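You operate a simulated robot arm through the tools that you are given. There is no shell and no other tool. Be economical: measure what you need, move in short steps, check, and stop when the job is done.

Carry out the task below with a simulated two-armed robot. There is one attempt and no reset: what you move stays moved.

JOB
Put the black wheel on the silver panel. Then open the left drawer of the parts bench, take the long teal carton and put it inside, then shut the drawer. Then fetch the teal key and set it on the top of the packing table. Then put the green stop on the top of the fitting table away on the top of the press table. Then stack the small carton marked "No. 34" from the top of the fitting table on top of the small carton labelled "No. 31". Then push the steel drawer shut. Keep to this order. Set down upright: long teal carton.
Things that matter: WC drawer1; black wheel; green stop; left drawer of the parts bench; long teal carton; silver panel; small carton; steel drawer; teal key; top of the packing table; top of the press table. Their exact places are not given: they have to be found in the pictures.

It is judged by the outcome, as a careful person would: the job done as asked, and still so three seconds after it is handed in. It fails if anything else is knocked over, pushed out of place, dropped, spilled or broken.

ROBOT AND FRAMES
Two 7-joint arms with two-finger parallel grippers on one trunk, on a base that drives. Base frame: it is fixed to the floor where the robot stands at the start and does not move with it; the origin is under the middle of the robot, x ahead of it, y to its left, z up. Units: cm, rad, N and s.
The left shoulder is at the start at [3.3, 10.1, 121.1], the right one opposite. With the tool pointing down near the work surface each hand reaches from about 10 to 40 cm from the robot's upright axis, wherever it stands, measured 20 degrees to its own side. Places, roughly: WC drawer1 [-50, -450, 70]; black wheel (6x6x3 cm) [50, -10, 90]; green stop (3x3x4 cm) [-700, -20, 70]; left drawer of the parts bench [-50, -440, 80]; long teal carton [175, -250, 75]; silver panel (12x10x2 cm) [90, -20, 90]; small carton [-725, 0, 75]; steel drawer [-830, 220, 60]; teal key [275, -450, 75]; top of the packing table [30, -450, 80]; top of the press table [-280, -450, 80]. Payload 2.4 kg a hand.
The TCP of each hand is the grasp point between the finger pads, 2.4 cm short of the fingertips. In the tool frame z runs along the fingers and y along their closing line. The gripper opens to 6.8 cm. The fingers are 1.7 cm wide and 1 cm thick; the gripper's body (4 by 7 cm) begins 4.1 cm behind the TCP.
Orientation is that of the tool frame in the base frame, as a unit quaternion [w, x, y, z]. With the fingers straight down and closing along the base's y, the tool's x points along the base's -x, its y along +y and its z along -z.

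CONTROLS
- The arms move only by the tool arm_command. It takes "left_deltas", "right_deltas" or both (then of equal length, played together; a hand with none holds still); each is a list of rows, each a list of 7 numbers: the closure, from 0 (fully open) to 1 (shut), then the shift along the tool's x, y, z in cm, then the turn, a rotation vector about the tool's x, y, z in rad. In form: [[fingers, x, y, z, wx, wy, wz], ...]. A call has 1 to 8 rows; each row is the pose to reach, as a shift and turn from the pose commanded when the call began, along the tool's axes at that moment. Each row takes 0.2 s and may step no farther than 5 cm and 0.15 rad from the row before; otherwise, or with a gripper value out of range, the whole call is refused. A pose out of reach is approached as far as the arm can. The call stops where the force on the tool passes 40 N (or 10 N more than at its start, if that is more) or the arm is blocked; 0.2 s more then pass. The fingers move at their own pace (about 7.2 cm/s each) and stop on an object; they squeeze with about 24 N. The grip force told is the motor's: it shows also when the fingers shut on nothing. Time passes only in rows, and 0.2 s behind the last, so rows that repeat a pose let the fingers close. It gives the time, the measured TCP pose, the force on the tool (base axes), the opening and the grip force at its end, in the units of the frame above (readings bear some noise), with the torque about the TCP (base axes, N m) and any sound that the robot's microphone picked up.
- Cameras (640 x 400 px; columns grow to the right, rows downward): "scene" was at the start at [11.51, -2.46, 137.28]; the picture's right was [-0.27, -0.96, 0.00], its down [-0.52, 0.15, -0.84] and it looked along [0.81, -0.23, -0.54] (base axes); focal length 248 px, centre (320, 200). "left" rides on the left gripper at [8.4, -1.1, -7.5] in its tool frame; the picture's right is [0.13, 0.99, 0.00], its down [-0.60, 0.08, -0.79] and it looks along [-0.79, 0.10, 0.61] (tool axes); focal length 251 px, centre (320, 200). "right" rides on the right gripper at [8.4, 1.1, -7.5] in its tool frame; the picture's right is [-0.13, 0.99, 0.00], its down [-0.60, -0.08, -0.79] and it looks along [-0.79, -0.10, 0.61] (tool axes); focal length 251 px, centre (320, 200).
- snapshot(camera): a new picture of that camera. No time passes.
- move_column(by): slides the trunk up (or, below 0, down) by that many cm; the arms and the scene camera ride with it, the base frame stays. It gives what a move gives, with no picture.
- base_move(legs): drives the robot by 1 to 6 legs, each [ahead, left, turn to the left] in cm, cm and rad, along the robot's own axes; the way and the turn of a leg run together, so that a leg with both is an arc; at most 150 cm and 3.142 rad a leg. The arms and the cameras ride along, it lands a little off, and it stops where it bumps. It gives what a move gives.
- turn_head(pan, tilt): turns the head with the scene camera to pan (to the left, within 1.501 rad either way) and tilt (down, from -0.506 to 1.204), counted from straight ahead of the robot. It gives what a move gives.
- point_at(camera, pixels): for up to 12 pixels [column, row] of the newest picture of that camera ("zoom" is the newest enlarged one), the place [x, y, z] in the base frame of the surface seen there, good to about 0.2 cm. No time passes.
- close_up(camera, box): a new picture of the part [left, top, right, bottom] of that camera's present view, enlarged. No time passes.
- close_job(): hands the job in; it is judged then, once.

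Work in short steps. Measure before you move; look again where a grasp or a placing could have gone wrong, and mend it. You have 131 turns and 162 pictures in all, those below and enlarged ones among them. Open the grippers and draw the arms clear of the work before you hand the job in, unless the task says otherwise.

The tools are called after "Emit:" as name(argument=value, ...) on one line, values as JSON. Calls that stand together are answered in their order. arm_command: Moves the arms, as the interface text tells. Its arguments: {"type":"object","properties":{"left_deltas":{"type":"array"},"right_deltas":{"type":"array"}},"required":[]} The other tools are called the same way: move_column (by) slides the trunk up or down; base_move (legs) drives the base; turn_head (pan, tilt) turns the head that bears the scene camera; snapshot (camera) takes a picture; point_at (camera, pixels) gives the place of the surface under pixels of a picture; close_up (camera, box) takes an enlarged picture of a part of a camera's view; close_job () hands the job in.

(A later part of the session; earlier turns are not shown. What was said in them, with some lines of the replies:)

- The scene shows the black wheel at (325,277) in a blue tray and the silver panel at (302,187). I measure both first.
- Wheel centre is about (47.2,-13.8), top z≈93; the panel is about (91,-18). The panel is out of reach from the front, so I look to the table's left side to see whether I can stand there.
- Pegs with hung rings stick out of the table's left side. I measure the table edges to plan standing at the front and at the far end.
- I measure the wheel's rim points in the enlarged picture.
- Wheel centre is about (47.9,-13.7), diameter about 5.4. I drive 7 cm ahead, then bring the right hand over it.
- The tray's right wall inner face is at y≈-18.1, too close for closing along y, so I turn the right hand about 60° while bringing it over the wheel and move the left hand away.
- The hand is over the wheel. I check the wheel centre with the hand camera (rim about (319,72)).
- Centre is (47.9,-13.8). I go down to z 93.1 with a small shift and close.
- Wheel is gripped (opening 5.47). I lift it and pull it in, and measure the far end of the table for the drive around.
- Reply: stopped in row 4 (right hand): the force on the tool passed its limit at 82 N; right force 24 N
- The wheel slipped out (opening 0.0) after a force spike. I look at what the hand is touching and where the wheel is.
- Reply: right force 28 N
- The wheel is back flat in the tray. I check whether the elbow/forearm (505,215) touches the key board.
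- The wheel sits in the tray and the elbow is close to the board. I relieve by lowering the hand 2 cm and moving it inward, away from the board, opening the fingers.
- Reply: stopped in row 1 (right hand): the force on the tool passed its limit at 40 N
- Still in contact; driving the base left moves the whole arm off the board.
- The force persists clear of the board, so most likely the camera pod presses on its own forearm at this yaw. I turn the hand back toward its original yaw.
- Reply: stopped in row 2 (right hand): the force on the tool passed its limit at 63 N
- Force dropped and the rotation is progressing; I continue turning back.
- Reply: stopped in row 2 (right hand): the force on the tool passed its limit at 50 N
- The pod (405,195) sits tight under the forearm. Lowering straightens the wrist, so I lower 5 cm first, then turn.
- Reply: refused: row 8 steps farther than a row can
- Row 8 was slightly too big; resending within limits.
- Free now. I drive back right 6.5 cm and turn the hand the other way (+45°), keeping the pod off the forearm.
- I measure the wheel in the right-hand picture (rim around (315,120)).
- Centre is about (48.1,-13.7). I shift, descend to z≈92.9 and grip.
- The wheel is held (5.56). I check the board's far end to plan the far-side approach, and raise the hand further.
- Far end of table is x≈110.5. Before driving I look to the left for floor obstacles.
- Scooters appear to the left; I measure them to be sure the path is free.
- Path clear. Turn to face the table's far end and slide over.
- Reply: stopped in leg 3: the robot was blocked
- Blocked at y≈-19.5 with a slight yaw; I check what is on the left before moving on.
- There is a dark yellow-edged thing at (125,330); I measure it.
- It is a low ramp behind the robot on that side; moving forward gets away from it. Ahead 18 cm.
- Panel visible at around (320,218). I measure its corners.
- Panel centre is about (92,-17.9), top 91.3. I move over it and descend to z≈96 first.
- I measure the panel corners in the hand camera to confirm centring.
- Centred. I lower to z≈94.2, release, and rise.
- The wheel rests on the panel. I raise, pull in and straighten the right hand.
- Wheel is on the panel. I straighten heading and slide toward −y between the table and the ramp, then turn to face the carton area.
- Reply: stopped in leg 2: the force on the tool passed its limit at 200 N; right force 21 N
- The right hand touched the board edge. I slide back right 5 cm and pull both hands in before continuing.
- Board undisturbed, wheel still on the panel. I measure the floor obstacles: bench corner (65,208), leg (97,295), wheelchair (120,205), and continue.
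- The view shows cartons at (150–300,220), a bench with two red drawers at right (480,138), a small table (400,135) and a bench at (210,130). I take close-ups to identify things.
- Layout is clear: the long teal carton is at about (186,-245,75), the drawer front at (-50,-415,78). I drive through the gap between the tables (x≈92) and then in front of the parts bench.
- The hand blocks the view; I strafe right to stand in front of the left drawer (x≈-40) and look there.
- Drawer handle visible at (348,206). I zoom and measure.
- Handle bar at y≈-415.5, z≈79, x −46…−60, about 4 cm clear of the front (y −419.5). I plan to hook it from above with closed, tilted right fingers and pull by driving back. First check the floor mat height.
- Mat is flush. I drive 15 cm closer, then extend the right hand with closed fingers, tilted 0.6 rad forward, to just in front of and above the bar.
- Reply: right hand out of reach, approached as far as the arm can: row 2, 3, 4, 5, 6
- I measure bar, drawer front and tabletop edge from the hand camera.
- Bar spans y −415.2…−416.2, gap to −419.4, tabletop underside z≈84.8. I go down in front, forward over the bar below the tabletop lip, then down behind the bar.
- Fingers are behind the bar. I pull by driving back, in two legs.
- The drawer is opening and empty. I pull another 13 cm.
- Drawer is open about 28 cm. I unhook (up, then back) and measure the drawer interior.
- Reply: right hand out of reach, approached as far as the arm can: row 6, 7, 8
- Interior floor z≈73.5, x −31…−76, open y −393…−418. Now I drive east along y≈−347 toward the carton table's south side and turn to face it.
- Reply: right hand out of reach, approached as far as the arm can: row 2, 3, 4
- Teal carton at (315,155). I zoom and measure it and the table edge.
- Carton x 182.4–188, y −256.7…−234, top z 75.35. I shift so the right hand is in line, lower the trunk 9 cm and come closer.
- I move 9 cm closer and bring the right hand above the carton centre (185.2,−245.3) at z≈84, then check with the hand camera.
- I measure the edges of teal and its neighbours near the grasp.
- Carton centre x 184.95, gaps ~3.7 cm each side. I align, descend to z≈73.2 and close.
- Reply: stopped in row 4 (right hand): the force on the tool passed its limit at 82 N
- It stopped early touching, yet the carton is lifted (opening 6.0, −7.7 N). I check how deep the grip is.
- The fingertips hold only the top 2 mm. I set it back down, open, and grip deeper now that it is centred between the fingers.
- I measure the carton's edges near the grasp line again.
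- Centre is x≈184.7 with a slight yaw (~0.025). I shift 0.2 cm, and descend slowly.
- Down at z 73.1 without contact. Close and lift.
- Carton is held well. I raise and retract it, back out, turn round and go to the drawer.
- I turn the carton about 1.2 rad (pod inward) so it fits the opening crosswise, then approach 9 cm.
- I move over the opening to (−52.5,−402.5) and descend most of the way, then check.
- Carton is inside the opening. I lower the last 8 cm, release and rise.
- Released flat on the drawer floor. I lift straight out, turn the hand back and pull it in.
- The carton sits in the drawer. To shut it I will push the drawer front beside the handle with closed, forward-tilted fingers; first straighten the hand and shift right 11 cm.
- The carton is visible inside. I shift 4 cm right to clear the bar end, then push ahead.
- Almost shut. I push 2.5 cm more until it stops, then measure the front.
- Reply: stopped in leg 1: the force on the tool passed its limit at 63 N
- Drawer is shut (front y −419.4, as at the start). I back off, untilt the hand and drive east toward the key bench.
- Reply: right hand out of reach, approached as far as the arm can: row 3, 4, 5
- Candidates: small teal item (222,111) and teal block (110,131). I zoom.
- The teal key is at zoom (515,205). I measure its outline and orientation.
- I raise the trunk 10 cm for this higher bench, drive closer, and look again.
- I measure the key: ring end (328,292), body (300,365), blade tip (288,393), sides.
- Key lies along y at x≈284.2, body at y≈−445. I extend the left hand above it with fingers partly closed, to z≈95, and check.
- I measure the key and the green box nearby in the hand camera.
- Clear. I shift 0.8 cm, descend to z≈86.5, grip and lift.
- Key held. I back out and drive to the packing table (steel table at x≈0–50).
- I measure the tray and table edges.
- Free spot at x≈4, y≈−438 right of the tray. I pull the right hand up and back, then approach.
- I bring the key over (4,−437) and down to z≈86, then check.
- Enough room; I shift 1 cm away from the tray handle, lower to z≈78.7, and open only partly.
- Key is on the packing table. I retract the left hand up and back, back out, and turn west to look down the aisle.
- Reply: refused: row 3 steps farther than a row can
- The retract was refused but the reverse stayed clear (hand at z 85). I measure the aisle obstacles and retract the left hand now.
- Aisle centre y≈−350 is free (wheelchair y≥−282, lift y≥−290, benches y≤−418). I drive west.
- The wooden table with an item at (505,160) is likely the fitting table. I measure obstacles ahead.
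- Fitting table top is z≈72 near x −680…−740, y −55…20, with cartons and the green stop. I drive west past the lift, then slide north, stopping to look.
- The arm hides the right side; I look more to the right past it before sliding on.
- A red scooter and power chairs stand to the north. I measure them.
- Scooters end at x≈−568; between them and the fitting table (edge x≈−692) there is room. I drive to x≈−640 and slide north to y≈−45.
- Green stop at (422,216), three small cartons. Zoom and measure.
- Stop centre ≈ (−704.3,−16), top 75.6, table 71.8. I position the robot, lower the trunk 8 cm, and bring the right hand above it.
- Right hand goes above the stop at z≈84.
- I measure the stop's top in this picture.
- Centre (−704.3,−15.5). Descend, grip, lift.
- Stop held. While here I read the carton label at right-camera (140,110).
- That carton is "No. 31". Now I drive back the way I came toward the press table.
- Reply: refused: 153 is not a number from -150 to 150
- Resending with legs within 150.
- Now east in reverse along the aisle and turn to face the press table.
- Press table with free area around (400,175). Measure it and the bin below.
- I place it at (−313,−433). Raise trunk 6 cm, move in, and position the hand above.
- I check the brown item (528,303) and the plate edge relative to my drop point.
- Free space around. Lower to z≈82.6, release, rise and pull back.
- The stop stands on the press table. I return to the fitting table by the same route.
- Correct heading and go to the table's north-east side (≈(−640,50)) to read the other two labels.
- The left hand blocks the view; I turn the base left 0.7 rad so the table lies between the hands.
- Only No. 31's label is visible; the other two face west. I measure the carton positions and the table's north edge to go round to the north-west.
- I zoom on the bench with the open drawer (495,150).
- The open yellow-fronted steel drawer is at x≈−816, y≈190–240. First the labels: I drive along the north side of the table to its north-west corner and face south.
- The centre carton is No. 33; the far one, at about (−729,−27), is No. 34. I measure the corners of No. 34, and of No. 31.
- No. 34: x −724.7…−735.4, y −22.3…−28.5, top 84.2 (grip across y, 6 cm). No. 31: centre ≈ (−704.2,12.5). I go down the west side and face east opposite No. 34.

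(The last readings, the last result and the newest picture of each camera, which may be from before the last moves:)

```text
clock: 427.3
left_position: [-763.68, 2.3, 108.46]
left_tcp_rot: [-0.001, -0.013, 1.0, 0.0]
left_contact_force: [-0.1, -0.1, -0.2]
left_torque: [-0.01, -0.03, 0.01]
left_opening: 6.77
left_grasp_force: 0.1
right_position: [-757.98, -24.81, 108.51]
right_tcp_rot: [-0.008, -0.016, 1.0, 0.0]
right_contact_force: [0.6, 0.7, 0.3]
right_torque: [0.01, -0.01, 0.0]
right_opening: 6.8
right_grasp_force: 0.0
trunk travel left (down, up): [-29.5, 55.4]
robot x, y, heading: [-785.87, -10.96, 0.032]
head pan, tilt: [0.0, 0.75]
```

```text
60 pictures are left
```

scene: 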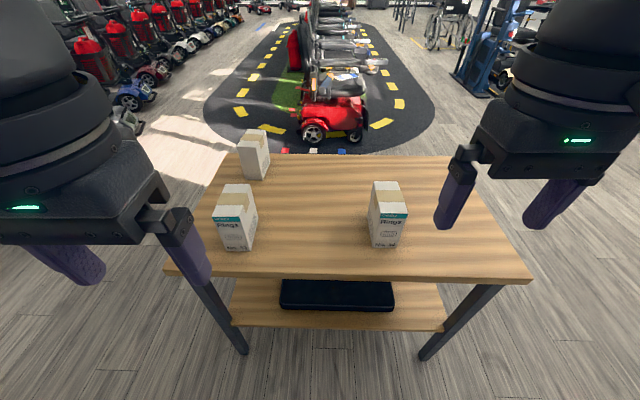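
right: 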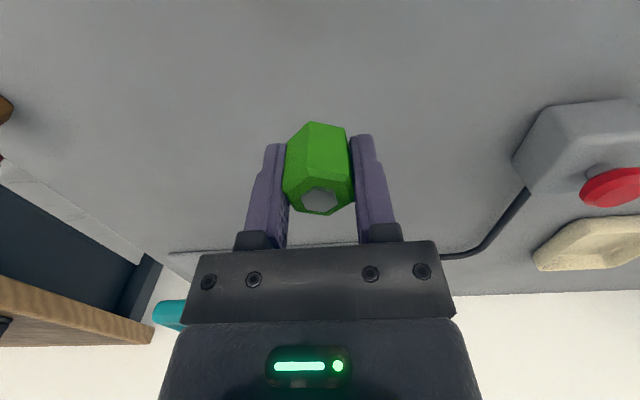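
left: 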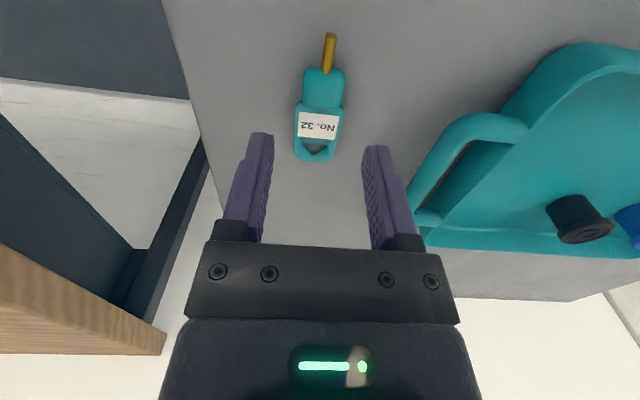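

I confirm the label and move up 15 cm.

Emit:
close_up(camera="scene", box=[350, 170, 430, 260])

Emit:
base_move(legs=[[0, 0, -0.028], [15, 0, 0]])

Emit:
arm_command(right_deltas=[[0, -3, 0, 3, 0, 0, 0], [0, -6, 0, 6, 0, 0, 0], [0, -9, 0, 9, 0, 0, 0], [0, -12, 0, 12, 0, 0, 0], [0, -13, 0, 13.5, 0, 0, 0]])

Emit:
snapshot(camera="right")

```text
4.44 times, centred on (390, 215) of scene
```

zoom: 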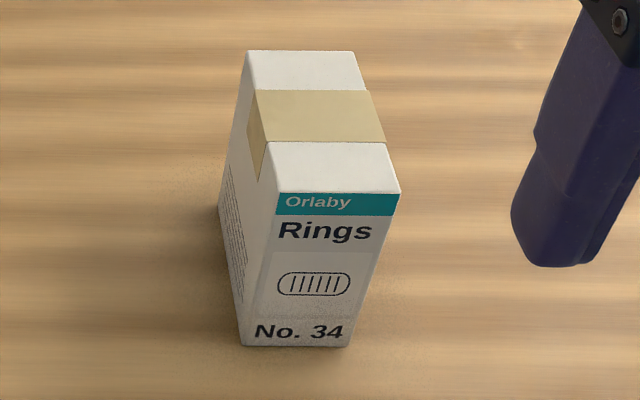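

```text
clock: 429.0
left_position: [-748.11, 1.54, 108.4]
left_tcp_rot: [0.0, 0.0, 1.0, 0.0]
left_contact_force: [-0.1, 0.3, 0.1]
left_torque: [0.0, -0.01, 0.01]
left_opening: 6.81
left_grasp_force: 0.0
right_position: [-743.25, -25.65, 108.47]
right_tcp_rot: [-0.006, -0.001, 1.0, 0.0]
right_contact_force: [0.9, -0.4, 0.0]
right_torque: [-0.01, -0.02, 0.0]
right_opening: 6.79
right_grasp_force: 0.1
trunk travel left (down, up): [-29.5, 55.4]
robot x, y, heading: [-770.68, -11.06, -0.002]
head pan, tilt: [0.0, 0.75]
```

```text
clock: 430.2
left_position: [-748.12, 1.49, 108.34]
left_tcp_rot: [0.001, 0.001, 1.0, 0.0]
left_contact_force: [-0.1, 0.7, -0.5]
left_torque: [0.04, 0.01, 0.03]
left_opening: 6.82
left_grasp_force: 0.1
right_position: [-730.4, -25.58, 94.62]
right_tcp_rot: [-0.008, -0.001, 1.0, 0.0]
right_contact_force: [0.1, 0.1, 0.1]
right_torque: [0.02, -0.02, -0.02]
right_opening: 6.8
right_grasp_force: 0.1
trunk travel left (down, up): [-29.5, 55.4]
robot x, y, heading: [-770.85, -11.15, -0.003]
head pan, tilt: [0.0, 0.75]
```

```text
58 pictures are left
```

right: 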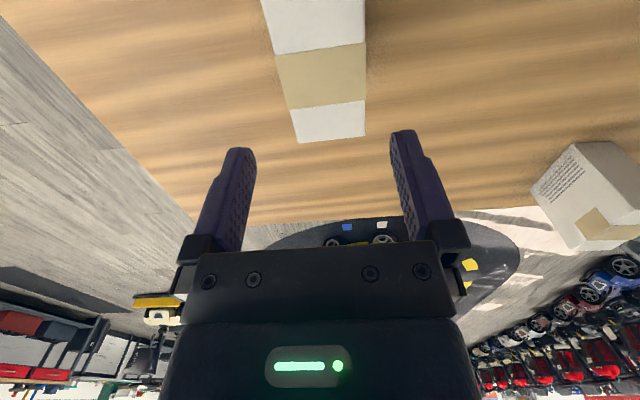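

Label confirmed. I measure the carton's top edges in the hand camera.

Emit:
point_at(camera="right", pixels=[[282, 80], [363, 80], [300, 138], [362, 132], [270, 20], [362, 20], [277, 80], [366, 80], [330, 138]])

```text
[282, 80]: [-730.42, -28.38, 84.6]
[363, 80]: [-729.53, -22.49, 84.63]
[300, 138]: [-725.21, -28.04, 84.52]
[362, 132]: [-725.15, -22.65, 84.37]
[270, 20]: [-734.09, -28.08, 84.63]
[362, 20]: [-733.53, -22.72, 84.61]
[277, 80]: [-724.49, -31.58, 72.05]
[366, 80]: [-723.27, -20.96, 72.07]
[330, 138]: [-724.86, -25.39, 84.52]
```

Centre y≈−25.4, width 6.0. Descend slowly to z≈82.2, then grip.

Emit:
arm_command(right_deltas=[[0, 0, 0.1, 4, 0, 0, 0], [0, 0, 0.1, 7, 0, 0, 0], [0, 0, 0.1, 8.5, 0, 0, 0], [0, 0, 0.1, 10, 0, 0, 0], [0, 0, 0.1, 11.2, 0, 0, 0], [0, 0, 0.1, 12.4, 0, 0, 0]])

```text
clock: 431.6
left_position: [-748.18, 1.5, 108.4]
left_tcp_rot: [0.0, 0.001, 1.0, 0.0]
left_contact_force: [-0.2, 0.0, 0.1]
left_torque: [-0.01, -0.01, 0.03]
left_opening: 6.81
left_grasp_force: 0.0
right_position: [-730.63, -25.56, 82.77]
right_tcp_rot: [-0.007, -0.001, 1.0, 0.0]
right_contact_force: [0.6, -0.7, 0.2]
right_torque: [-0.02, 0.0, 0.01]
right_opening: 6.82
right_grasp_force: 0.1
trunk travel left (down, up): [-29.5, 55.4]
robot x, y, heading: [-770.99, -11.1, -0.0]
head pan, tilt: [0.0, 0.75]
```

Straddling the carton without contact. Close and lift.

Emit:
arm_command(right_deltas=[[1, 0, 0, 0.3, 0, 0, 0], [1, 0, 0, 0.3, 0, 0, 0], [1, 0, 0, 0.3, 0, 0, 0], [1, 0, 0, -3, 0, 0, 0], [1, 0, 0, -7, 0, 0, 0], [1, 0, 0, -11, 0, 0, 0], [1, 0, 0, -15, 0, 0, 0], [1, 0, 0, -19, 0, 0, 0]])

Emit:
snapshot(camera="right")

Emit:
snapshot(camera="scene")

```text
clock: 433.4
left_position: [-748.25, 1.43, 108.36]
left_tcp_rot: [0.0, 0.001, 1.0, 0.0]
left_contact_force: [0.0, -0.3, 0.5]
left_torque: [-0.01, -0.03, 0.04]
left_opening: 6.8
left_grasp_force: 0.0
right_position: [-730.16, -25.9, 101.65]
right_tcp_rot: [-0.007, -0.001, 1.0, -0.001]
right_contact_force: [-0.5, -0.3, -2.0]
right_torque: [0.02, 0.0, 0.01]
right_opening: 5.98
right_grasp_force: 24.0
trunk travel left (down, up): [-29.5, 55.4]
robot x, y, heading: [-771.11, -10.95, -0.005]
head pan, tilt: [0.0, 0.75]
```

```text
57 pictures are left
```

right: 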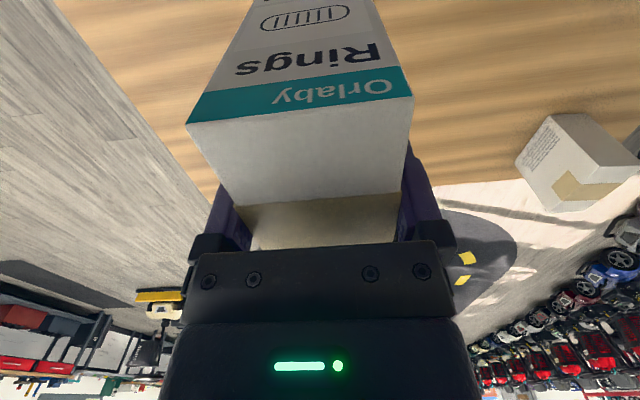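

```text
56 pictures are left
```

scene: 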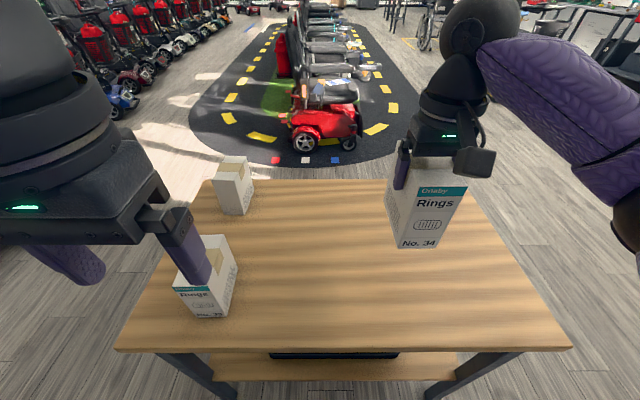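

No. 34 is held. I retract slightly and drive back round the north side to the east side, turning in the open area.

Emit:
arm_command(right_deltas=[[1, 3, 0, -1, 0, 0, 0], [1, 6, 0, -2, 0, 0, 0], [1, 9, 0, -3, 0, 0, 0], [1, 12, 0, -4, 0, 0, 0]])

Emit:
base_move(legs=[[-15, 0, 0], [0, 98, 0.005], [143, 0, 0], [0, -75, 0]])

```text
clock: 434.4
left_position: [-748.23, 1.54, 108.4]
left_tcp_rot: [0.0, 0.001, 1.0, 0.001]
left_contact_force: [-0.1, -0.5, 0.2]
left_torque: [0.01, -0.03, -0.02]
left_opening: 6.82
left_grasp_force: 0.1
right_position: [-742.15, -25.59, 105.62]
right_tcp_rot: [-0.007, 0.0, 1.0, 0.0]
right_contact_force: [0.0, -0.2, -2.5]
right_torque: [-0.02, 0.0, -0.02]
right_opening: 6.0
right_grasp_force: 23.7
trunk travel left (down, up): [-29.5, 55.4]
robot x, y, heading: [-771.38, -11.1, -0.004]
head pan, tilt: [0.0, 0.75]
```

```text
clock: 450.9
left_position: [-616.36, 27.93, 108.33]
left_tcp_rot: [0.0, -0.012, 1.0, 0.001]
left_contact_force: [0.1, -0.4, -0.3]
left_torque: [0.03, -0.01, 0.0]
left_opening: 6.8
left_grasp_force: 0.0
right_position: [-609.45, 0.82, 105.59]
right_tcp_rot: [-0.008, -0.014, 1.0, 0.0]
right_contact_force: [-0.5, -0.4, -2.3]
right_torque: [0.02, 0.01, 0.02]
right_opening: 6.0
right_grasp_force: 23.8
trunk travel left (down, up): [-29.5, 55.4]
robot x, y, heading: [-638.62, 14.69, 0.022]
head pan, tilt: [0.0, 0.75]
```

I turn to face west and slide to y≈0.

Emit:
base_move(legs=[[0, 0, 1.56], [0, 0, 1.56], [0, 14, 0]])

Emit:
turn_head(pan=-0.1, tilt=0.7)

Emit:
snapshot(camera="scene")

```text
clock: 459.9
left_position: [-660.46, -12.77, 108.37]
left_tcp_rot: [0.0, 1.0, 0.02, 0.0]
left_contact_force: [0.4, -0.8, -0.9]
left_torque: [0.01, -0.01, 0.0]
left_opening: 6.8
left_grasp_force: 0.1
right_position: [-667.83, 14.15, 105.64]
right_tcp_rot: [-0.001, 1.0, 0.022, 0.007]
right_contact_force: [1.1, -0.6, -2.6]
right_torque: [0.04, 0.02, 0.01]
right_opening: 5.98
right_grasp_force: 23.9
trunk travel left (down, up): [-29.5, 55.4]
robot x, y, heading: [-638.1, 0.59, -3.102]
head pan, tilt: [0.0, 0.75]
```

```text
clock: 460.6
left_position: [-660.51, -12.57, 108.4]
left_tcp_rot: [0.0, 1.0, 0.02, 0.0]
left_contact_force: [-0.5, 1.1, 0.0]
left_torque: [-0.03, 0.01, 0.0]
left_opening: 6.82
left_grasp_force: 0.0
right_position: [-667.86, 14.29, 105.57]
right_tcp_rot: [0.0, 1.0, 0.022, 0.008]
right_contact_force: [0.9, 0.0, -1.1]
right_torque: [-0.01, 0.01, -0.01]
right_opening: 5.99
right_grasp_force: 24.5
trunk travel left (down, up): [-29.5, 55.4]
robot x, y, heading: [-637.96, 1.1, -3.103]
head pan, tilt: [-0.099, 0.7]
```

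```text
55 pictures are left
```

scene: 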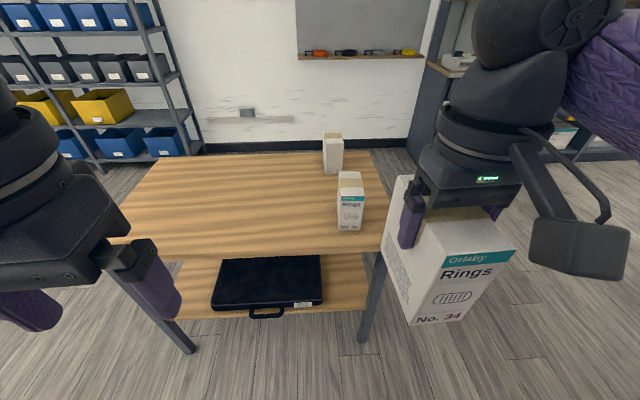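

No. 31 at (350,205). I zoom and measure its top.

Emit:
close_up(camera="scene", box=[310, 150, 400, 250])

Emit:
point_at(camera="scene", pixels=[[340, 173], [361, 173], [341, 195], [362, 195], [350, 183], [340, 194], [361, 180], [340, 180]])

```text
4.00 times, centred on (355, 200) of scene
```

zoom: 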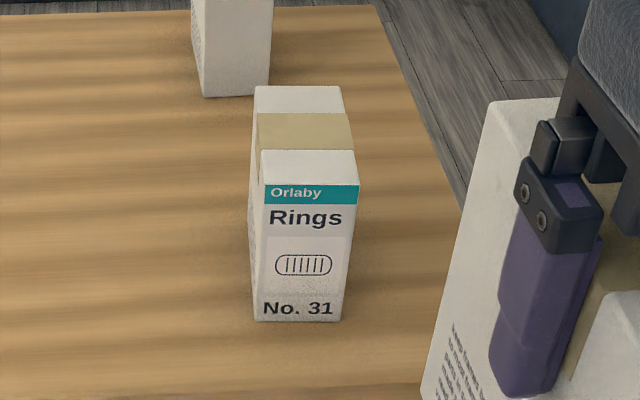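

```text
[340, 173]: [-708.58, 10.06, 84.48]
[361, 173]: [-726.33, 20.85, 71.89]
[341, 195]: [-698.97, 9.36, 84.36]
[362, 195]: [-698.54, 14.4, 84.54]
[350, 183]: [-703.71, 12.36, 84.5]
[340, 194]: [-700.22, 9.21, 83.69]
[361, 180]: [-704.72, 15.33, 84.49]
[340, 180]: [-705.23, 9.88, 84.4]
```

I measure the four top corners in the enlarged picture.

Emit:
point_at(camera="zoom", pixels=[[257, 89], [338, 89], [263, 178], [355, 180], [258, 130], [350, 130], [264, 155], [352, 155]])

```text
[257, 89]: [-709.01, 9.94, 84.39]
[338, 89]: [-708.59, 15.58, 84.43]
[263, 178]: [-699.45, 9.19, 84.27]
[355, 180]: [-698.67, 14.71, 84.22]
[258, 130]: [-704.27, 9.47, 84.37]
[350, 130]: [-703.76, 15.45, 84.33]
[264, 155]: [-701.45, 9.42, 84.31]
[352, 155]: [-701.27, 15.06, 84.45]
```

No. 31 centre ≈ (−703.9,12.4), top 84.4, yaw ≈ 0.08. I drive 25 cm ahead with the carton at z≈95 (bottom), then recheck.

Emit:
base_move(legs=[[25, 0, 0]])

Emit:
arm_command(right_deltas=[[1, -2, 0, 0, 0, 0, 0.06], [1, -4, 0, 0, 0, 0, 0.12], [1, -4, 0, 0, 0, 0, 0.12]])

Emit:
snapshot(camera="scene")

```text
clock: 462.4
left_position: [-685.94, -13.54, 108.39]
left_tcp_rot: [0.002, 1.0, 0.019, 0.0]
left_contact_force: [-0.2, 0.0, 0.4]
left_torque: [-0.02, 0.0, 0.0]
left_opening: 6.78
left_grasp_force: 0.0
right_position: [-693.18, 13.34, 105.58]
right_tcp_rot: [0.001, 1.0, 0.021, 0.006]
right_contact_force: [-0.2, 0.1, -2.4]
right_torque: [-0.02, -0.05, 0.02]
right_opening: 6.01
right_grasp_force: 23.8
trunk travel left (down, up): [-29.5, 55.4]
robot x, y, heading: [-663.49, -0.33, -3.105]
head pan, tilt: [-0.099, 0.7]
```

```text
clock: 463.2
left_position: [-685.84, -13.41, 108.35]
left_tcp_rot: [0.001, 1.0, 0.02, 0.0]
left_contact_force: [-0.8, 0.5, -0.3]
left_torque: [-0.04, 0.01, 0.01]
left_opening: 6.78
left_grasp_force: 0.2
right_position: [-697.28, 13.17, 105.56]
right_tcp_rot: [-0.001, 0.999, -0.039, 0.007]
right_contact_force: [-0.5, 0.9, -2.5]
right_torque: [0.0, 0.0, 0.01]
right_opening: 5.99
right_grasp_force: 23.6
trunk travel left (down, up): [-29.5, 55.4]
robot x, y, heading: [-663.86, -0.06, -3.106]
head pan, tilt: [-0.099, 0.7]
```

```text
53 pictures are left
```

scene: 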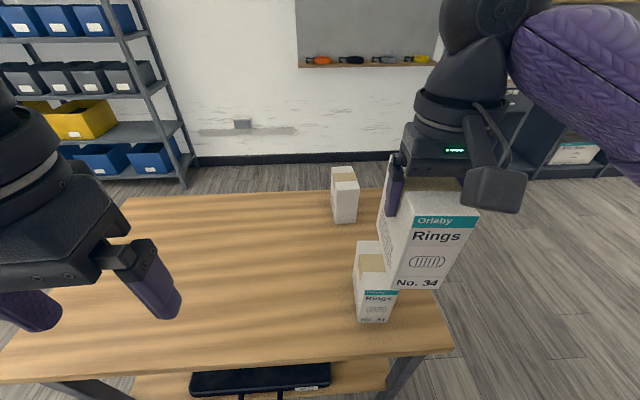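

I move over No. 31 (TCP target (−703.4,12.4)) and descend to about 1.5 cm above it.

Emit:
arm_command(right_deltas=[[1, -2, 0.4, 0, 0, 0, 0], [1, -4, 0.8, 0, 0, 0, 0], [1, -6.02, 1.24, 0, 0, 0, 0], [1, -6.02, 1.24, 3, 0, 0, 0], [1, -6.02, 1.24, 6, 0, 0, 0], [1, -6.02, 1.24, 8.3, 0, 0, 0], [1, -6.02, 1.24, 8.3, 0, 0, 0]])

Emit:
snapshot(camera="scene")

Emit:
close_up(camera="scene", box=[320, 160, 480, 340])

Emit:
snapshot(camera="left")

```text
clock: 464.8
left_position: [-685.75, -13.57, 108.32]
left_tcp_rot: [0.0, 1.0, 0.02, -0.001]
left_contact_force: [-0.2, 0.4, 0.3]
left_torque: [-0.01, 0.0, 0.01]
left_opening: 6.79
left_grasp_force: 0.0
right_position: [-703.07, 12.5, 97.12]
right_tcp_rot: [0.0, 0.999, -0.039, 0.007]
right_contact_force: [-0.1, -0.4, -2.6]
right_torque: [0.03, -0.04, -0.04]
right_opening: 6.0
right_grasp_force: 23.6
trunk travel left (down, up): [-29.5, 55.4]
robot x, y, heading: [-663.75, 0.15, -3.1]
head pan, tilt: [-0.099, 0.7]
```

```text
52 pictures are left
```

scene: 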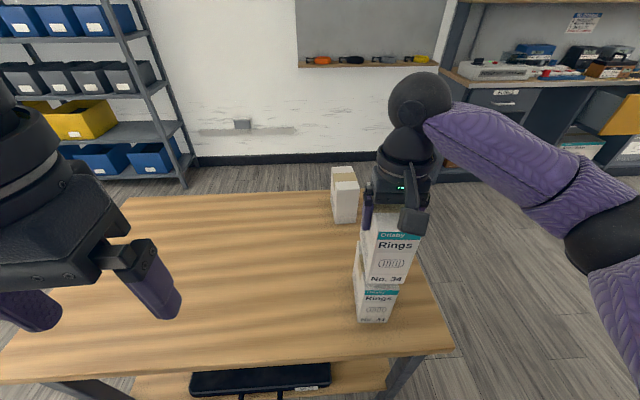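

```text
2.22 times, centred on (400, 250) of scene
```

zoom: 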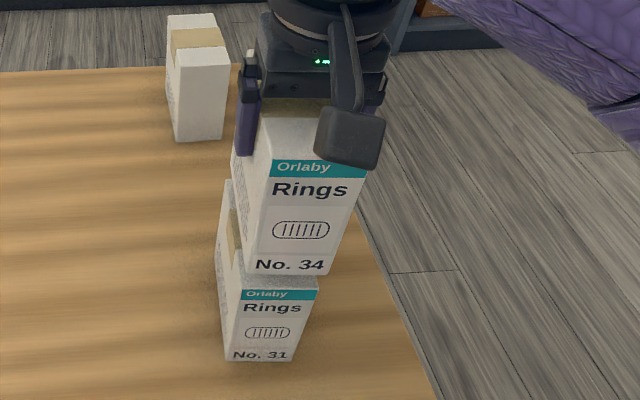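

```text
50 pictures are left
```

left: 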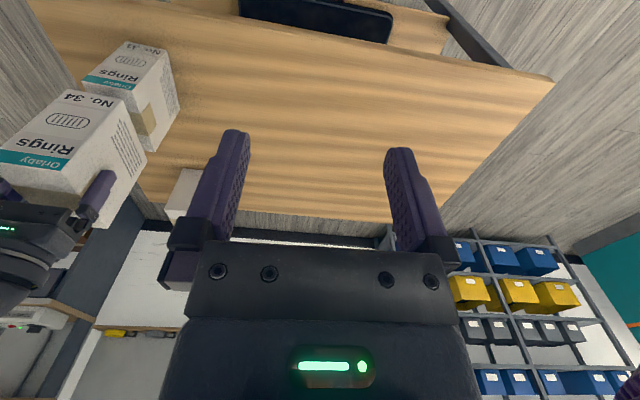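

I measure the lower edge of No. 34 versus No. 31's faces to check alignment.

Emit:
point_at(camera="zoom", pixels=[[290, 266], [247, 265], [333, 268], [280, 300], [238, 298], [313, 300], [238, 240], [232, 280], [226, 220]])

```text
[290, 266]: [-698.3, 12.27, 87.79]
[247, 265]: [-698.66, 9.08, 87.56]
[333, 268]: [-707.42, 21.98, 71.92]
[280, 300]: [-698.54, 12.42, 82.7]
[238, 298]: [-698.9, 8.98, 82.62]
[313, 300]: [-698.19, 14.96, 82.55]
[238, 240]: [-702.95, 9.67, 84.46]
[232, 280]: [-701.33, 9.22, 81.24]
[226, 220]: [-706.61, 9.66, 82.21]
```

Aligned within 1–2 mm. Lower 2.3 cm, release and rise straight up.

Emit:
arm_command(right_deltas=[[1, 0, 0, 1, 0, 0, 0], [1, 0, 0, 1.7, 0, 0, 0], [1, 0, 0, 2.1, 0, 0, 0], [1, 0, 0, 2.1, 0, 0, 0]])

Emit:
close_up(camera="scene", box=[340, 240, 440, 330])

```text
clock: 465.8
left_position: [-685.9, -13.52, 108.42]
left_tcp_rot: [0.001, 1.0, 0.019, 0.0]
left_contact_force: [-0.1, 0.1, 0.8]
left_torque: [0.0, -0.02, 0.02]
left_opening: 6.83
left_grasp_force: 0.0
right_position: [-703.1, 12.5, 94.99]
right_tcp_rot: [-0.001, 0.999, -0.039, 0.007]
right_contact_force: [0.0, 0.4, -2.0]
right_torque: [0.01, -0.03, -0.01]
right_opening: 6.01
right_grasp_force: 24.0
trunk travel left (down, up): [-29.5, 55.4]
robot x, y, heading: [-663.76, 0.14, -3.106]
head pan, tilt: [-0.099, 0.7]
```

```text
4.44 times, centred on (390, 285) of scene
```

zoom: 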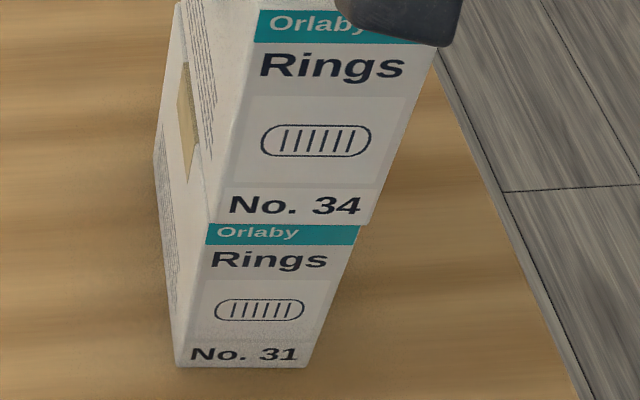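

Still carrying the weight (−2 N); I lower another few millimetres.

Emit:
arm_command(right_deltas=[[1, 0, 0, 0.2, 0, 0, 0], [1, 0, 0, 0.4, 0, 0, 0], [1, 0, 0, 0.4, 0, 0, 0]])

Emit:
point_at(camera="zoom", pixels=[[290, 218], [280, 228], [230, 205], [175, 70]])

```text
clock: 466.6
left_position: [-685.89, -13.53, 108.34]
left_tcp_rot: [0.0, 1.0, 0.019, -0.001]
left_contact_force: [0.2, -0.2, -0.9]
left_torque: [0.03, 0.01, 0.01]
left_opening: 6.81
left_grasp_force: 0.1
right_position: [-702.96, 12.49, 94.78]
right_tcp_rot: [0.0, 0.999, -0.039, 0.005]
right_contact_force: [-6.0, 1.9, 24.9]
right_torque: [0.08, 0.07, 0.04]
right_opening: 5.99
right_grasp_force: 23.8
trunk travel left (down, up): [-29.5, 55.4]
robot x, y, heading: [-663.53, 0.12, -3.111]
head pan, tilt: [-0.099, 0.7]
```

```text
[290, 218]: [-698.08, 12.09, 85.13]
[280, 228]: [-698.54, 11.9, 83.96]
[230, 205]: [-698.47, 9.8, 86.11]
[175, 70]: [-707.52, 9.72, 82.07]
```

Contact made (+25 N). I ease up 0.2 cm, open, and rise straight up.

Emit:
arm_command(right_deltas=[[1, 0, 0, -0.2, 0, 0, 0], [0.5, 0, 0, -0.2, 0, 0, 0], [0, 0, 0, -0.2, 0, 0, 0], [0, 0, 0, -0.2, 0, 0, 0], [0, 0, 0, -1.5, 0, 0, 0], [0, 0, 0, -4, 0, 0, 0], [0, 0, 0, -8, 0, 0, 0], [0, 0, 0, -12, 0, 0, 0]])

Emit:
snapshot(camera="scene")

```text
clock: 468.4
left_position: [-685.91, -13.59, 108.33]
left_tcp_rot: [-0.001, 1.0, 0.019, 0.0]
left_contact_force: [0.7, -0.4, 0.0]
left_torque: [-0.01, 0.01, 0.02]
left_opening: 6.8
left_grasp_force: 0.1
right_position: [-703.26, 12.39, 106.37]
right_tcp_rot: [-0.001, 0.999, -0.039, 0.007]
right_contact_force: [0.8, -0.1, 0.0]
right_torque: [0.01, 0.06, 0.03]
right_opening: 6.76
right_grasp_force: 0.0
trunk travel left (down, up): [-29.5, 55.4]
robot x, y, heading: [-663.76, 0.25, -3.105]
head pan, tilt: [-0.099, 0.7]
```

```text
48 pictures are left
```

scene: 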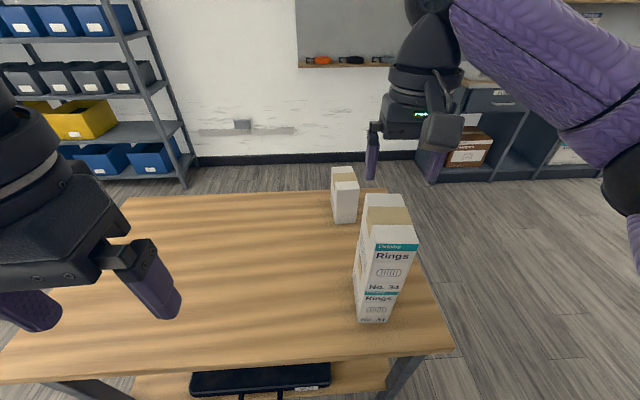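

The stack stands neatly. I raise the hand further, back away and drive north to the steel drawer.

Emit:
arm_command(right_deltas=[[0, 0, 0, -3, 0, 0, 0], [0, 2, 0, -6, 0, 0, -0.04], [0, 5, 0, -8, 0, 0, -0.08], [0, 8, 0, -8, 0, 0, -0.12]])

Emit:
base_move(legs=[[-24, 0, -0.035], [0, -87, 0], [62, 0, 0]])

Emit:
turn_head(pan=-0.7, tilt=0.5)

Emit:
snapshot(camera="scene")

```text
clock: 469.4
left_position: [-685.82, -13.65, 108.39]
left_tcp_rot: [0.001, 1.0, 0.02, -0.001]
left_contact_force: [0.0, 0.0, 0.3]
left_torque: [-0.04, -0.03, -0.04]
left_opening: 6.8
left_grasp_force: 0.0
right_position: [-695.14, 11.63, 114.55]
right_tcp_rot: [0.0, 1.0, 0.021, 0.007]
right_contact_force: [-0.2, 0.0, -0.3]
right_torque: [-0.01, -0.01, 0.02]
right_opening: 6.8
right_grasp_force: 0.1
trunk travel left (down, up): [-29.5, 55.4]
robot x, y, heading: [-663.27, -0.51, -3.103]
head pan, tilt: [-0.099, 0.7]
```

```text
clock: 478.5
left_position: [-724.48, 74.77, 108.33]
left_tcp_rot: [0.0, 1.0, -0.001, -0.001]
left_contact_force: [0.1, 0.0, -0.3]
left_torque: [0.01, 0.02, 0.01]
left_opening: 6.8
left_grasp_force: 0.0
right_position: [-732.91, 100.24, 114.67]
right_tcp_rot: [0.0, 1.0, 0.001, 0.007]
right_contact_force: [-0.3, 0.5, -0.4]
right_torque: [-0.02, 0.0, -0.01]
right_opening: 6.8
right_grasp_force: 0.0
trunk travel left (down, up): [-29.5, 55.4]
robot x, y, heading: [-701.81, 87.31, 3.138]
head pan, tilt: [-0.099, 0.7]
```

```text
clock: 479.5
left_position: [-724.41, 74.82, 108.4]
left_tcp_rot: [0.001, 1.0, -0.002, -0.001]
left_contact_force: [-0.2, 0.3, -0.2]
left_torque: [0.02, -0.02, -0.03]
left_opening: 6.8
left_grasp_force: 0.0
right_position: [-732.84, 100.36, 114.64]
right_tcp_rot: [0.0, 1.0, 0.001, 0.007]
right_contact_force: [0.1, 0.3, 0.4]
right_torque: [0.01, 0.0, 0.02]
right_opening: 6.76
right_grasp_force: 0.0
trunk travel left (down, up): [-29.5, 55.4]
robot x, y, heading: [-701.61, 87.51, 3.137]
head pan, tilt: [-0.7, 0.499]
```

```text
47 pictures are left
```

scene: 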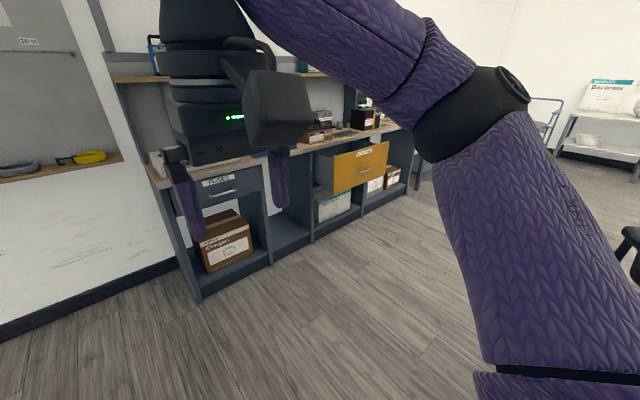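

Floor toward the drawer is clear; I check the dark object at (630,250) and drawer front points.

Emit:
point_at(camera="scene", pixels=[[632, 245], [636, 270], [360, 165], [340, 190], [385, 170], [365, 172], [560, 150], [220, 190]])

Emit:
close_up(camera="scene", box=[300, 110, 430, 230])

```text
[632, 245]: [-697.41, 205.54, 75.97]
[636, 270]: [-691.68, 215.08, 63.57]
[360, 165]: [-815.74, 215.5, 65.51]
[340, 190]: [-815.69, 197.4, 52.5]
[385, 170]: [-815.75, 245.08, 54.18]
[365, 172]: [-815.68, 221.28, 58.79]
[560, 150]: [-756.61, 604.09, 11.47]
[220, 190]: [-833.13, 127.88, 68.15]
```

```text
3.33 times, centred on (365, 170) of scene
```

zoom: 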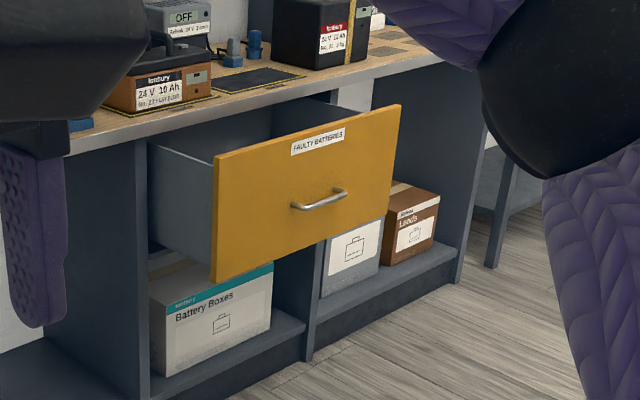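

A scooter part is at (−697,205), so I first go ahead to x≈−760, then slide right to y≈199 and lower the trunk.

Emit:
base_move(legs=[[58, 0, 0], [0, -112, 0]])

Emit:
move_column(by=-18)

Emit:
turn_head(pan=0, tilt=0.75)

Emit:
snapshot(camera="scene")

```text
clock: 488.1
left_position: [-777.9, 187.98, 108.37]
left_tcp_rot: [0.002, 1.0, -0.02, 0.0]
left_contact_force: [0.4, -0.6, -0.6]
left_torque: [-0.03, -0.03, 0.03]
left_opening: 6.78
left_grasp_force: 0.1
right_position: [-785.38, 213.93, 114.64]
right_tcp_rot: [0.001, 1.0, -0.019, 0.007]
right_contact_force: [-0.2, 0.0, -0.2]
right_torque: [0.0, 0.01, -0.05]
right_opening: 6.82
right_grasp_force: 0.1
trunk travel left (down, up): [-29.5, 55.4]
robot x, y, heading: [-754.56, 199.68, 3.101]
head pan, tilt: [-0.7, 0.499]
```

```text
clock: 490.1
left_position: [-777.9, 188.01, 90.29]
left_tcp_rot: [0.0, 1.0, -0.02, -0.001]
left_contact_force: [-0.4, -0.1, 0.2]
left_torque: [0.0, 0.01, -0.02]
left_opening: 6.82
left_grasp_force: 0.0
right_position: [-785.35, 213.88, 96.65]
right_tcp_rot: [0.0, 1.0, -0.018, 0.007]
right_contact_force: [-0.6, 0.4, -0.4]
right_torque: [0.01, -0.04, 0.0]
right_opening: 6.82
right_grasp_force: 0.1
trunk travel left (down, up): [-11.5, 73.4]
robot x, y, heading: [-755.01, 199.89, 3.098]
head pan, tilt: [-0.7, 0.499]
```

```text
clock: 491.1
left_position: [-777.96, 188.1, 90.36]
left_tcp_rot: [0.0, 1.0, -0.021, 0.001]
left_contact_force: [-0.4, -0.2, 0.4]
left_torque: [0.0, -0.01, -0.03]
left_opening: 6.81
left_grasp_force: 0.1
right_position: [-785.44, 213.94, 96.78]
right_tcp_rot: [0.0, 1.0, -0.018, 0.008]
right_contact_force: [0.1, 0.1, 0.0]
right_torque: [0.0, -0.01, 0.03]
right_opening: 6.8
right_grasp_force: 0.0
trunk travel left (down, up): [-11.5, 73.4]
robot x, y, heading: [-754.83, 199.84, 3.098]
head pan, tilt: [0.0, 0.75]
```

```text
45 pictures are left
5 turns are left
```

scene: 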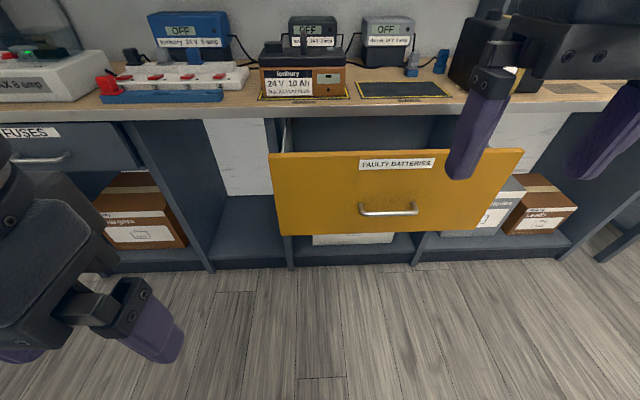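

Few turns are left. The drawer front is at x −815.7; I bring the closed right fingers, tilted 0.6 rad, down to z≈65 in front of it, and check.

Emit:
arm_command(right_deltas=[[1, -0.8, 0, 4, 0, -0.075, 0], [1, -1.6, 0, 8, 0, -0.15, 0], [1, -2.4, 0, 12, 0, -0.225, 0], [1, -3.2, 0, 16, 0, -0.3, 0], [1, -4, 0, 20, 0, -0.375, 0], [1, -4.8, 0, 24, 0, -0.45, 0], [1, -5.6, 0, 28, 0, -0.525, 0], [1, -6.4, 0, 31.5, 0, -0.6, 0]])

Emit:
snapshot(camera="scene")

Emit:
snapshot(camera="right")

```text
clock: 492.9
left_position: [-777.97, 188.01, 90.38]
left_tcp_rot: [0.0, 1.0, -0.02, 0.0]
left_contact_force: [-0.2, -0.4, 1.2]
left_torque: [-0.02, 0.02, 0.0]
left_opening: 6.79
left_grasp_force: 0.0
right_position: [-791.56, 213.99, 64.89]
right_tcp_rot: [-0.005, 0.957, -0.017, -0.29]
right_contact_force: [-0.1, 0.3, -0.5]
right_torque: [-0.03, 0.02, 0.01]
right_opening: 0.01
right_grasp_force: 23.4
trunk travel left (down, up): [-11.5, 73.4]
robot x, y, heading: [-754.36, 199.63, 3.092]
head pan, tilt: [0.0, 0.75]
```

```text
44 pictures are left
```

scene: 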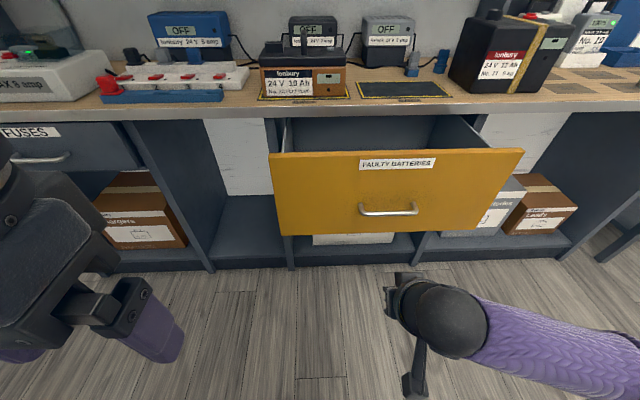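

```text
43 pictures are left
4 turns are left
```

right: 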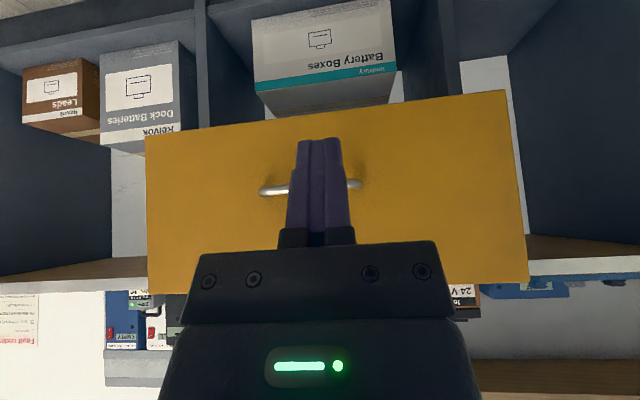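

Hand is in place, aligned with the front's middle just above the handle. I drive ahead until the drawer bottoms out.

Emit:
base_move(legs=[[28, 0, 0], [15, 0, 0]])

Emit:
snapshot(camera="scene")

Emit:
snapshot(camera="right")

Emit:
point_at(camera="right", pixels=[[200, 200], [450, 200], [240, 160], [420, 150], [30, 120], [600, 120]])

```text
clock: 495.7
left_position: [-815.88, 190.11, 90.28]
left_tcp_rot: [0.001, 1.0, -0.026, 0.0]
left_contact_force: [-0.8, -0.6, 0.7]
left_torque: [0.01, 0.0, -0.04]
left_opening: 6.8
left_grasp_force: 0.0
right_position: [-828.53, 216.18, 65.0]
right_tcp_rot: [-0.005, 0.959, -0.021, -0.284]
right_contact_force: [13.6, -0.3, 17.7]
right_torque: [-0.05, -0.1, 0.12]
right_opening: 0.03
right_grasp_force: 23.4
trunk travel left (down, up): [-11.5, 73.4]
robot x, y, heading: [-792.51, 201.51, 3.088]
head pan, tilt: [0.0, 0.75]
stopped in leg 2: the force on the tool passed its limit at 149 N (the readings are from after the stop); the commanded pose is now the measured one
```

```text
42 pictures are left
```

scene: 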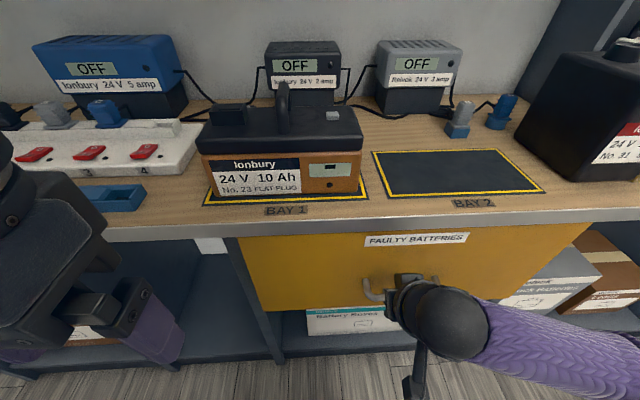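

```text
41 pictures are left
```

right: 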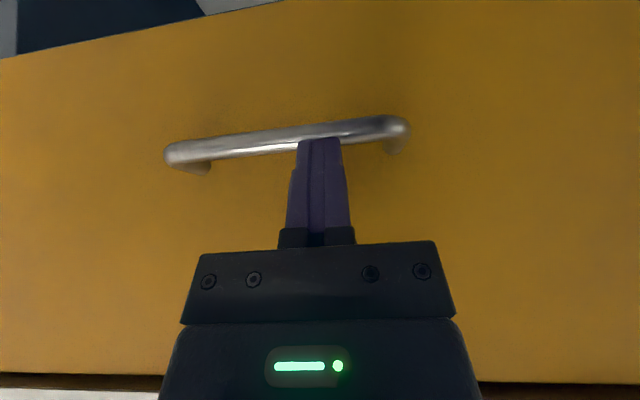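

```text
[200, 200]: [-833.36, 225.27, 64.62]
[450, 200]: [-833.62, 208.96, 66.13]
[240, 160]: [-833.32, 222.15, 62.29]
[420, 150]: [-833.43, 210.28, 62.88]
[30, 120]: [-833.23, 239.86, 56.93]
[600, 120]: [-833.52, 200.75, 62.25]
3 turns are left
```

The drawer front is flush (x≈−833.4, same as the neighbouring closed drawer). I lift the fingers 4 cm clear of the handle, then back off, open the gripper and check.

Emit:
arm_command(right_deltas=[[1, -1.0, 0, -1.7, 0, 0, 0], [1, -2.0, 0, -3.3, 0, 0, 0], [1, -1.2, 0, -4.4, 0, 0, 0], [1, 1, 0, -6.5, 0, 0, 0]])

Emit:
base_move(legs=[[-28, 0, 0]])

Emit:
arm_command(right_deltas=[[0.5, 0, 0, -3, 0, 0.1, 0], [0, 0, 0, -6, 0, 0.2, 0], [0, 0, 0, -9, 0, 0.3, 0]])

Emit:
snapshot(camera="scene")

Emit:
point_at(camera="scene", pixels=[[300, 190], [330, 200], [350, 180], [60, 140], [290, 170]])

```text
clock: 496.7
left_position: [-816.09, 190.11, 90.3]
left_tcp_rot: [0.001, 1.0, -0.026, 0.0]
left_contact_force: [-0.1, -0.1, -0.3]
left_torque: [0.0, 0.01, 0.03]
left_opening: 6.79
left_grasp_force: 0.1
right_position: [-827.01, 215.7, 69.24]
right_tcp_rot: [-0.005, 0.959, -0.021, -0.282]
right_contact_force: [-0.4, 0.3, -0.8]
right_torque: [-0.03, 0.0, 0.01]
right_opening: 0.0
right_grasp_force: 23.0
right hand out of reach, approached as far as the arm can: row 4
trunk travel left (down, up): [-11.5, 73.4]
robot x, y, heading: [-792.31, 201.45, 3.086]
head pan, tilt: [0.0, 0.75]
```

```text
clock: 498.7
left_position: [-787.31, 188.6, 90.34]
left_tcp_rot: [0.001, 1.0, -0.026, 0.0]
left_contact_force: [-0.5, 0.0, -0.5]
left_torque: [-0.01, -0.01, -0.04]
left_opening: 6.81
left_grasp_force: 0.0
right_position: [-798.29, 214.27, 69.05]
right_tcp_rot: [-0.006, 0.959, -0.022, -0.282]
right_contact_force: [0.3, 0.7, 0.1]
right_torque: [-0.01, 0.02, -0.01]
right_opening: 0.0
right_grasp_force: 22.8
trunk travel left (down, up): [-11.5, 73.4]
robot x, y, heading: [-764.06, 199.89, 3.088]
head pan, tilt: [0.0, 0.75]
```

```text
clock: 499.5
left_position: [-787.27, 188.63, 90.33]
left_tcp_rot: [0.0, 1.0, -0.027, -0.001]
left_contact_force: [0.9, -0.3, -0.1]
left_torque: [-0.04, -0.01, 0.0]
left_opening: 6.81
left_grasp_force: 0.1
right_position: [-794.65, 214.01, 76.87]
right_tcp_rot: [-0.003, 0.991, -0.023, -0.135]
right_contact_force: [0.2, 0.5, -0.4]
right_torque: [0.03, -0.02, 0.02]
right_opening: 6.79
right_grasp_force: 0.0
right hand out of reach, approached as far as the arm can: row 1, 2, 3
trunk travel left (down, up): [-11.5, 73.4]
robot x, y, heading: [-763.85, 199.75, 3.084]
head pan, tilt: [0.0, 0.75]
```

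```text
40 pictures are left
```

scene: 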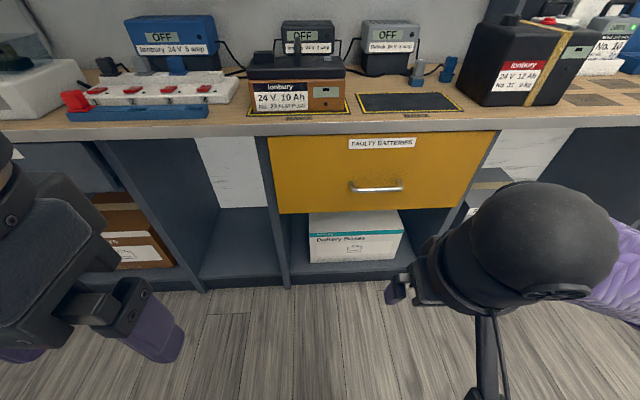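

```text
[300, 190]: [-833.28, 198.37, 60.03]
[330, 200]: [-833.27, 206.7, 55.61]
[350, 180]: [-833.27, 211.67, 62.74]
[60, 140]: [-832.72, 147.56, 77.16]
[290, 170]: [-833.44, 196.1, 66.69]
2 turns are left
```

The drawer is shut flush (x≈−833.3), grippers are open and both hands are clear of the work; I hand the job in.

Emit:
close_job()

```text
The job is handed in.
```

All six steps were done in the order asked and the job is handed in; I saw each result when I finished that step, but I did not go back for a final look at the earlier ones.

- **Black wheel:** on the silver panel. My first grip slipped and it dropped a short way back into its tray, so I picked it up again.
- **Long teal carton:** lying label up in the left drawer of the parts bench, as it lay on its table. The drawer front is back where it started.
- **Teal key:** on the packing table, to the right of the tray.
- **Green stop:** standing on the press table.
- **Small cartons:** "No. 34" is stacked squarely on "No. 31" on the fitting table.
- **Steel drawer:** shut, its front in line with the drawer beside it.

There were two bumps along the way. The right hand hit the edge of the key board (200 N), and the base was stopped early on, probably by the low ramp near the key table. The board looked undisturbed afterwards; I did not check whether the ramp had shifted.
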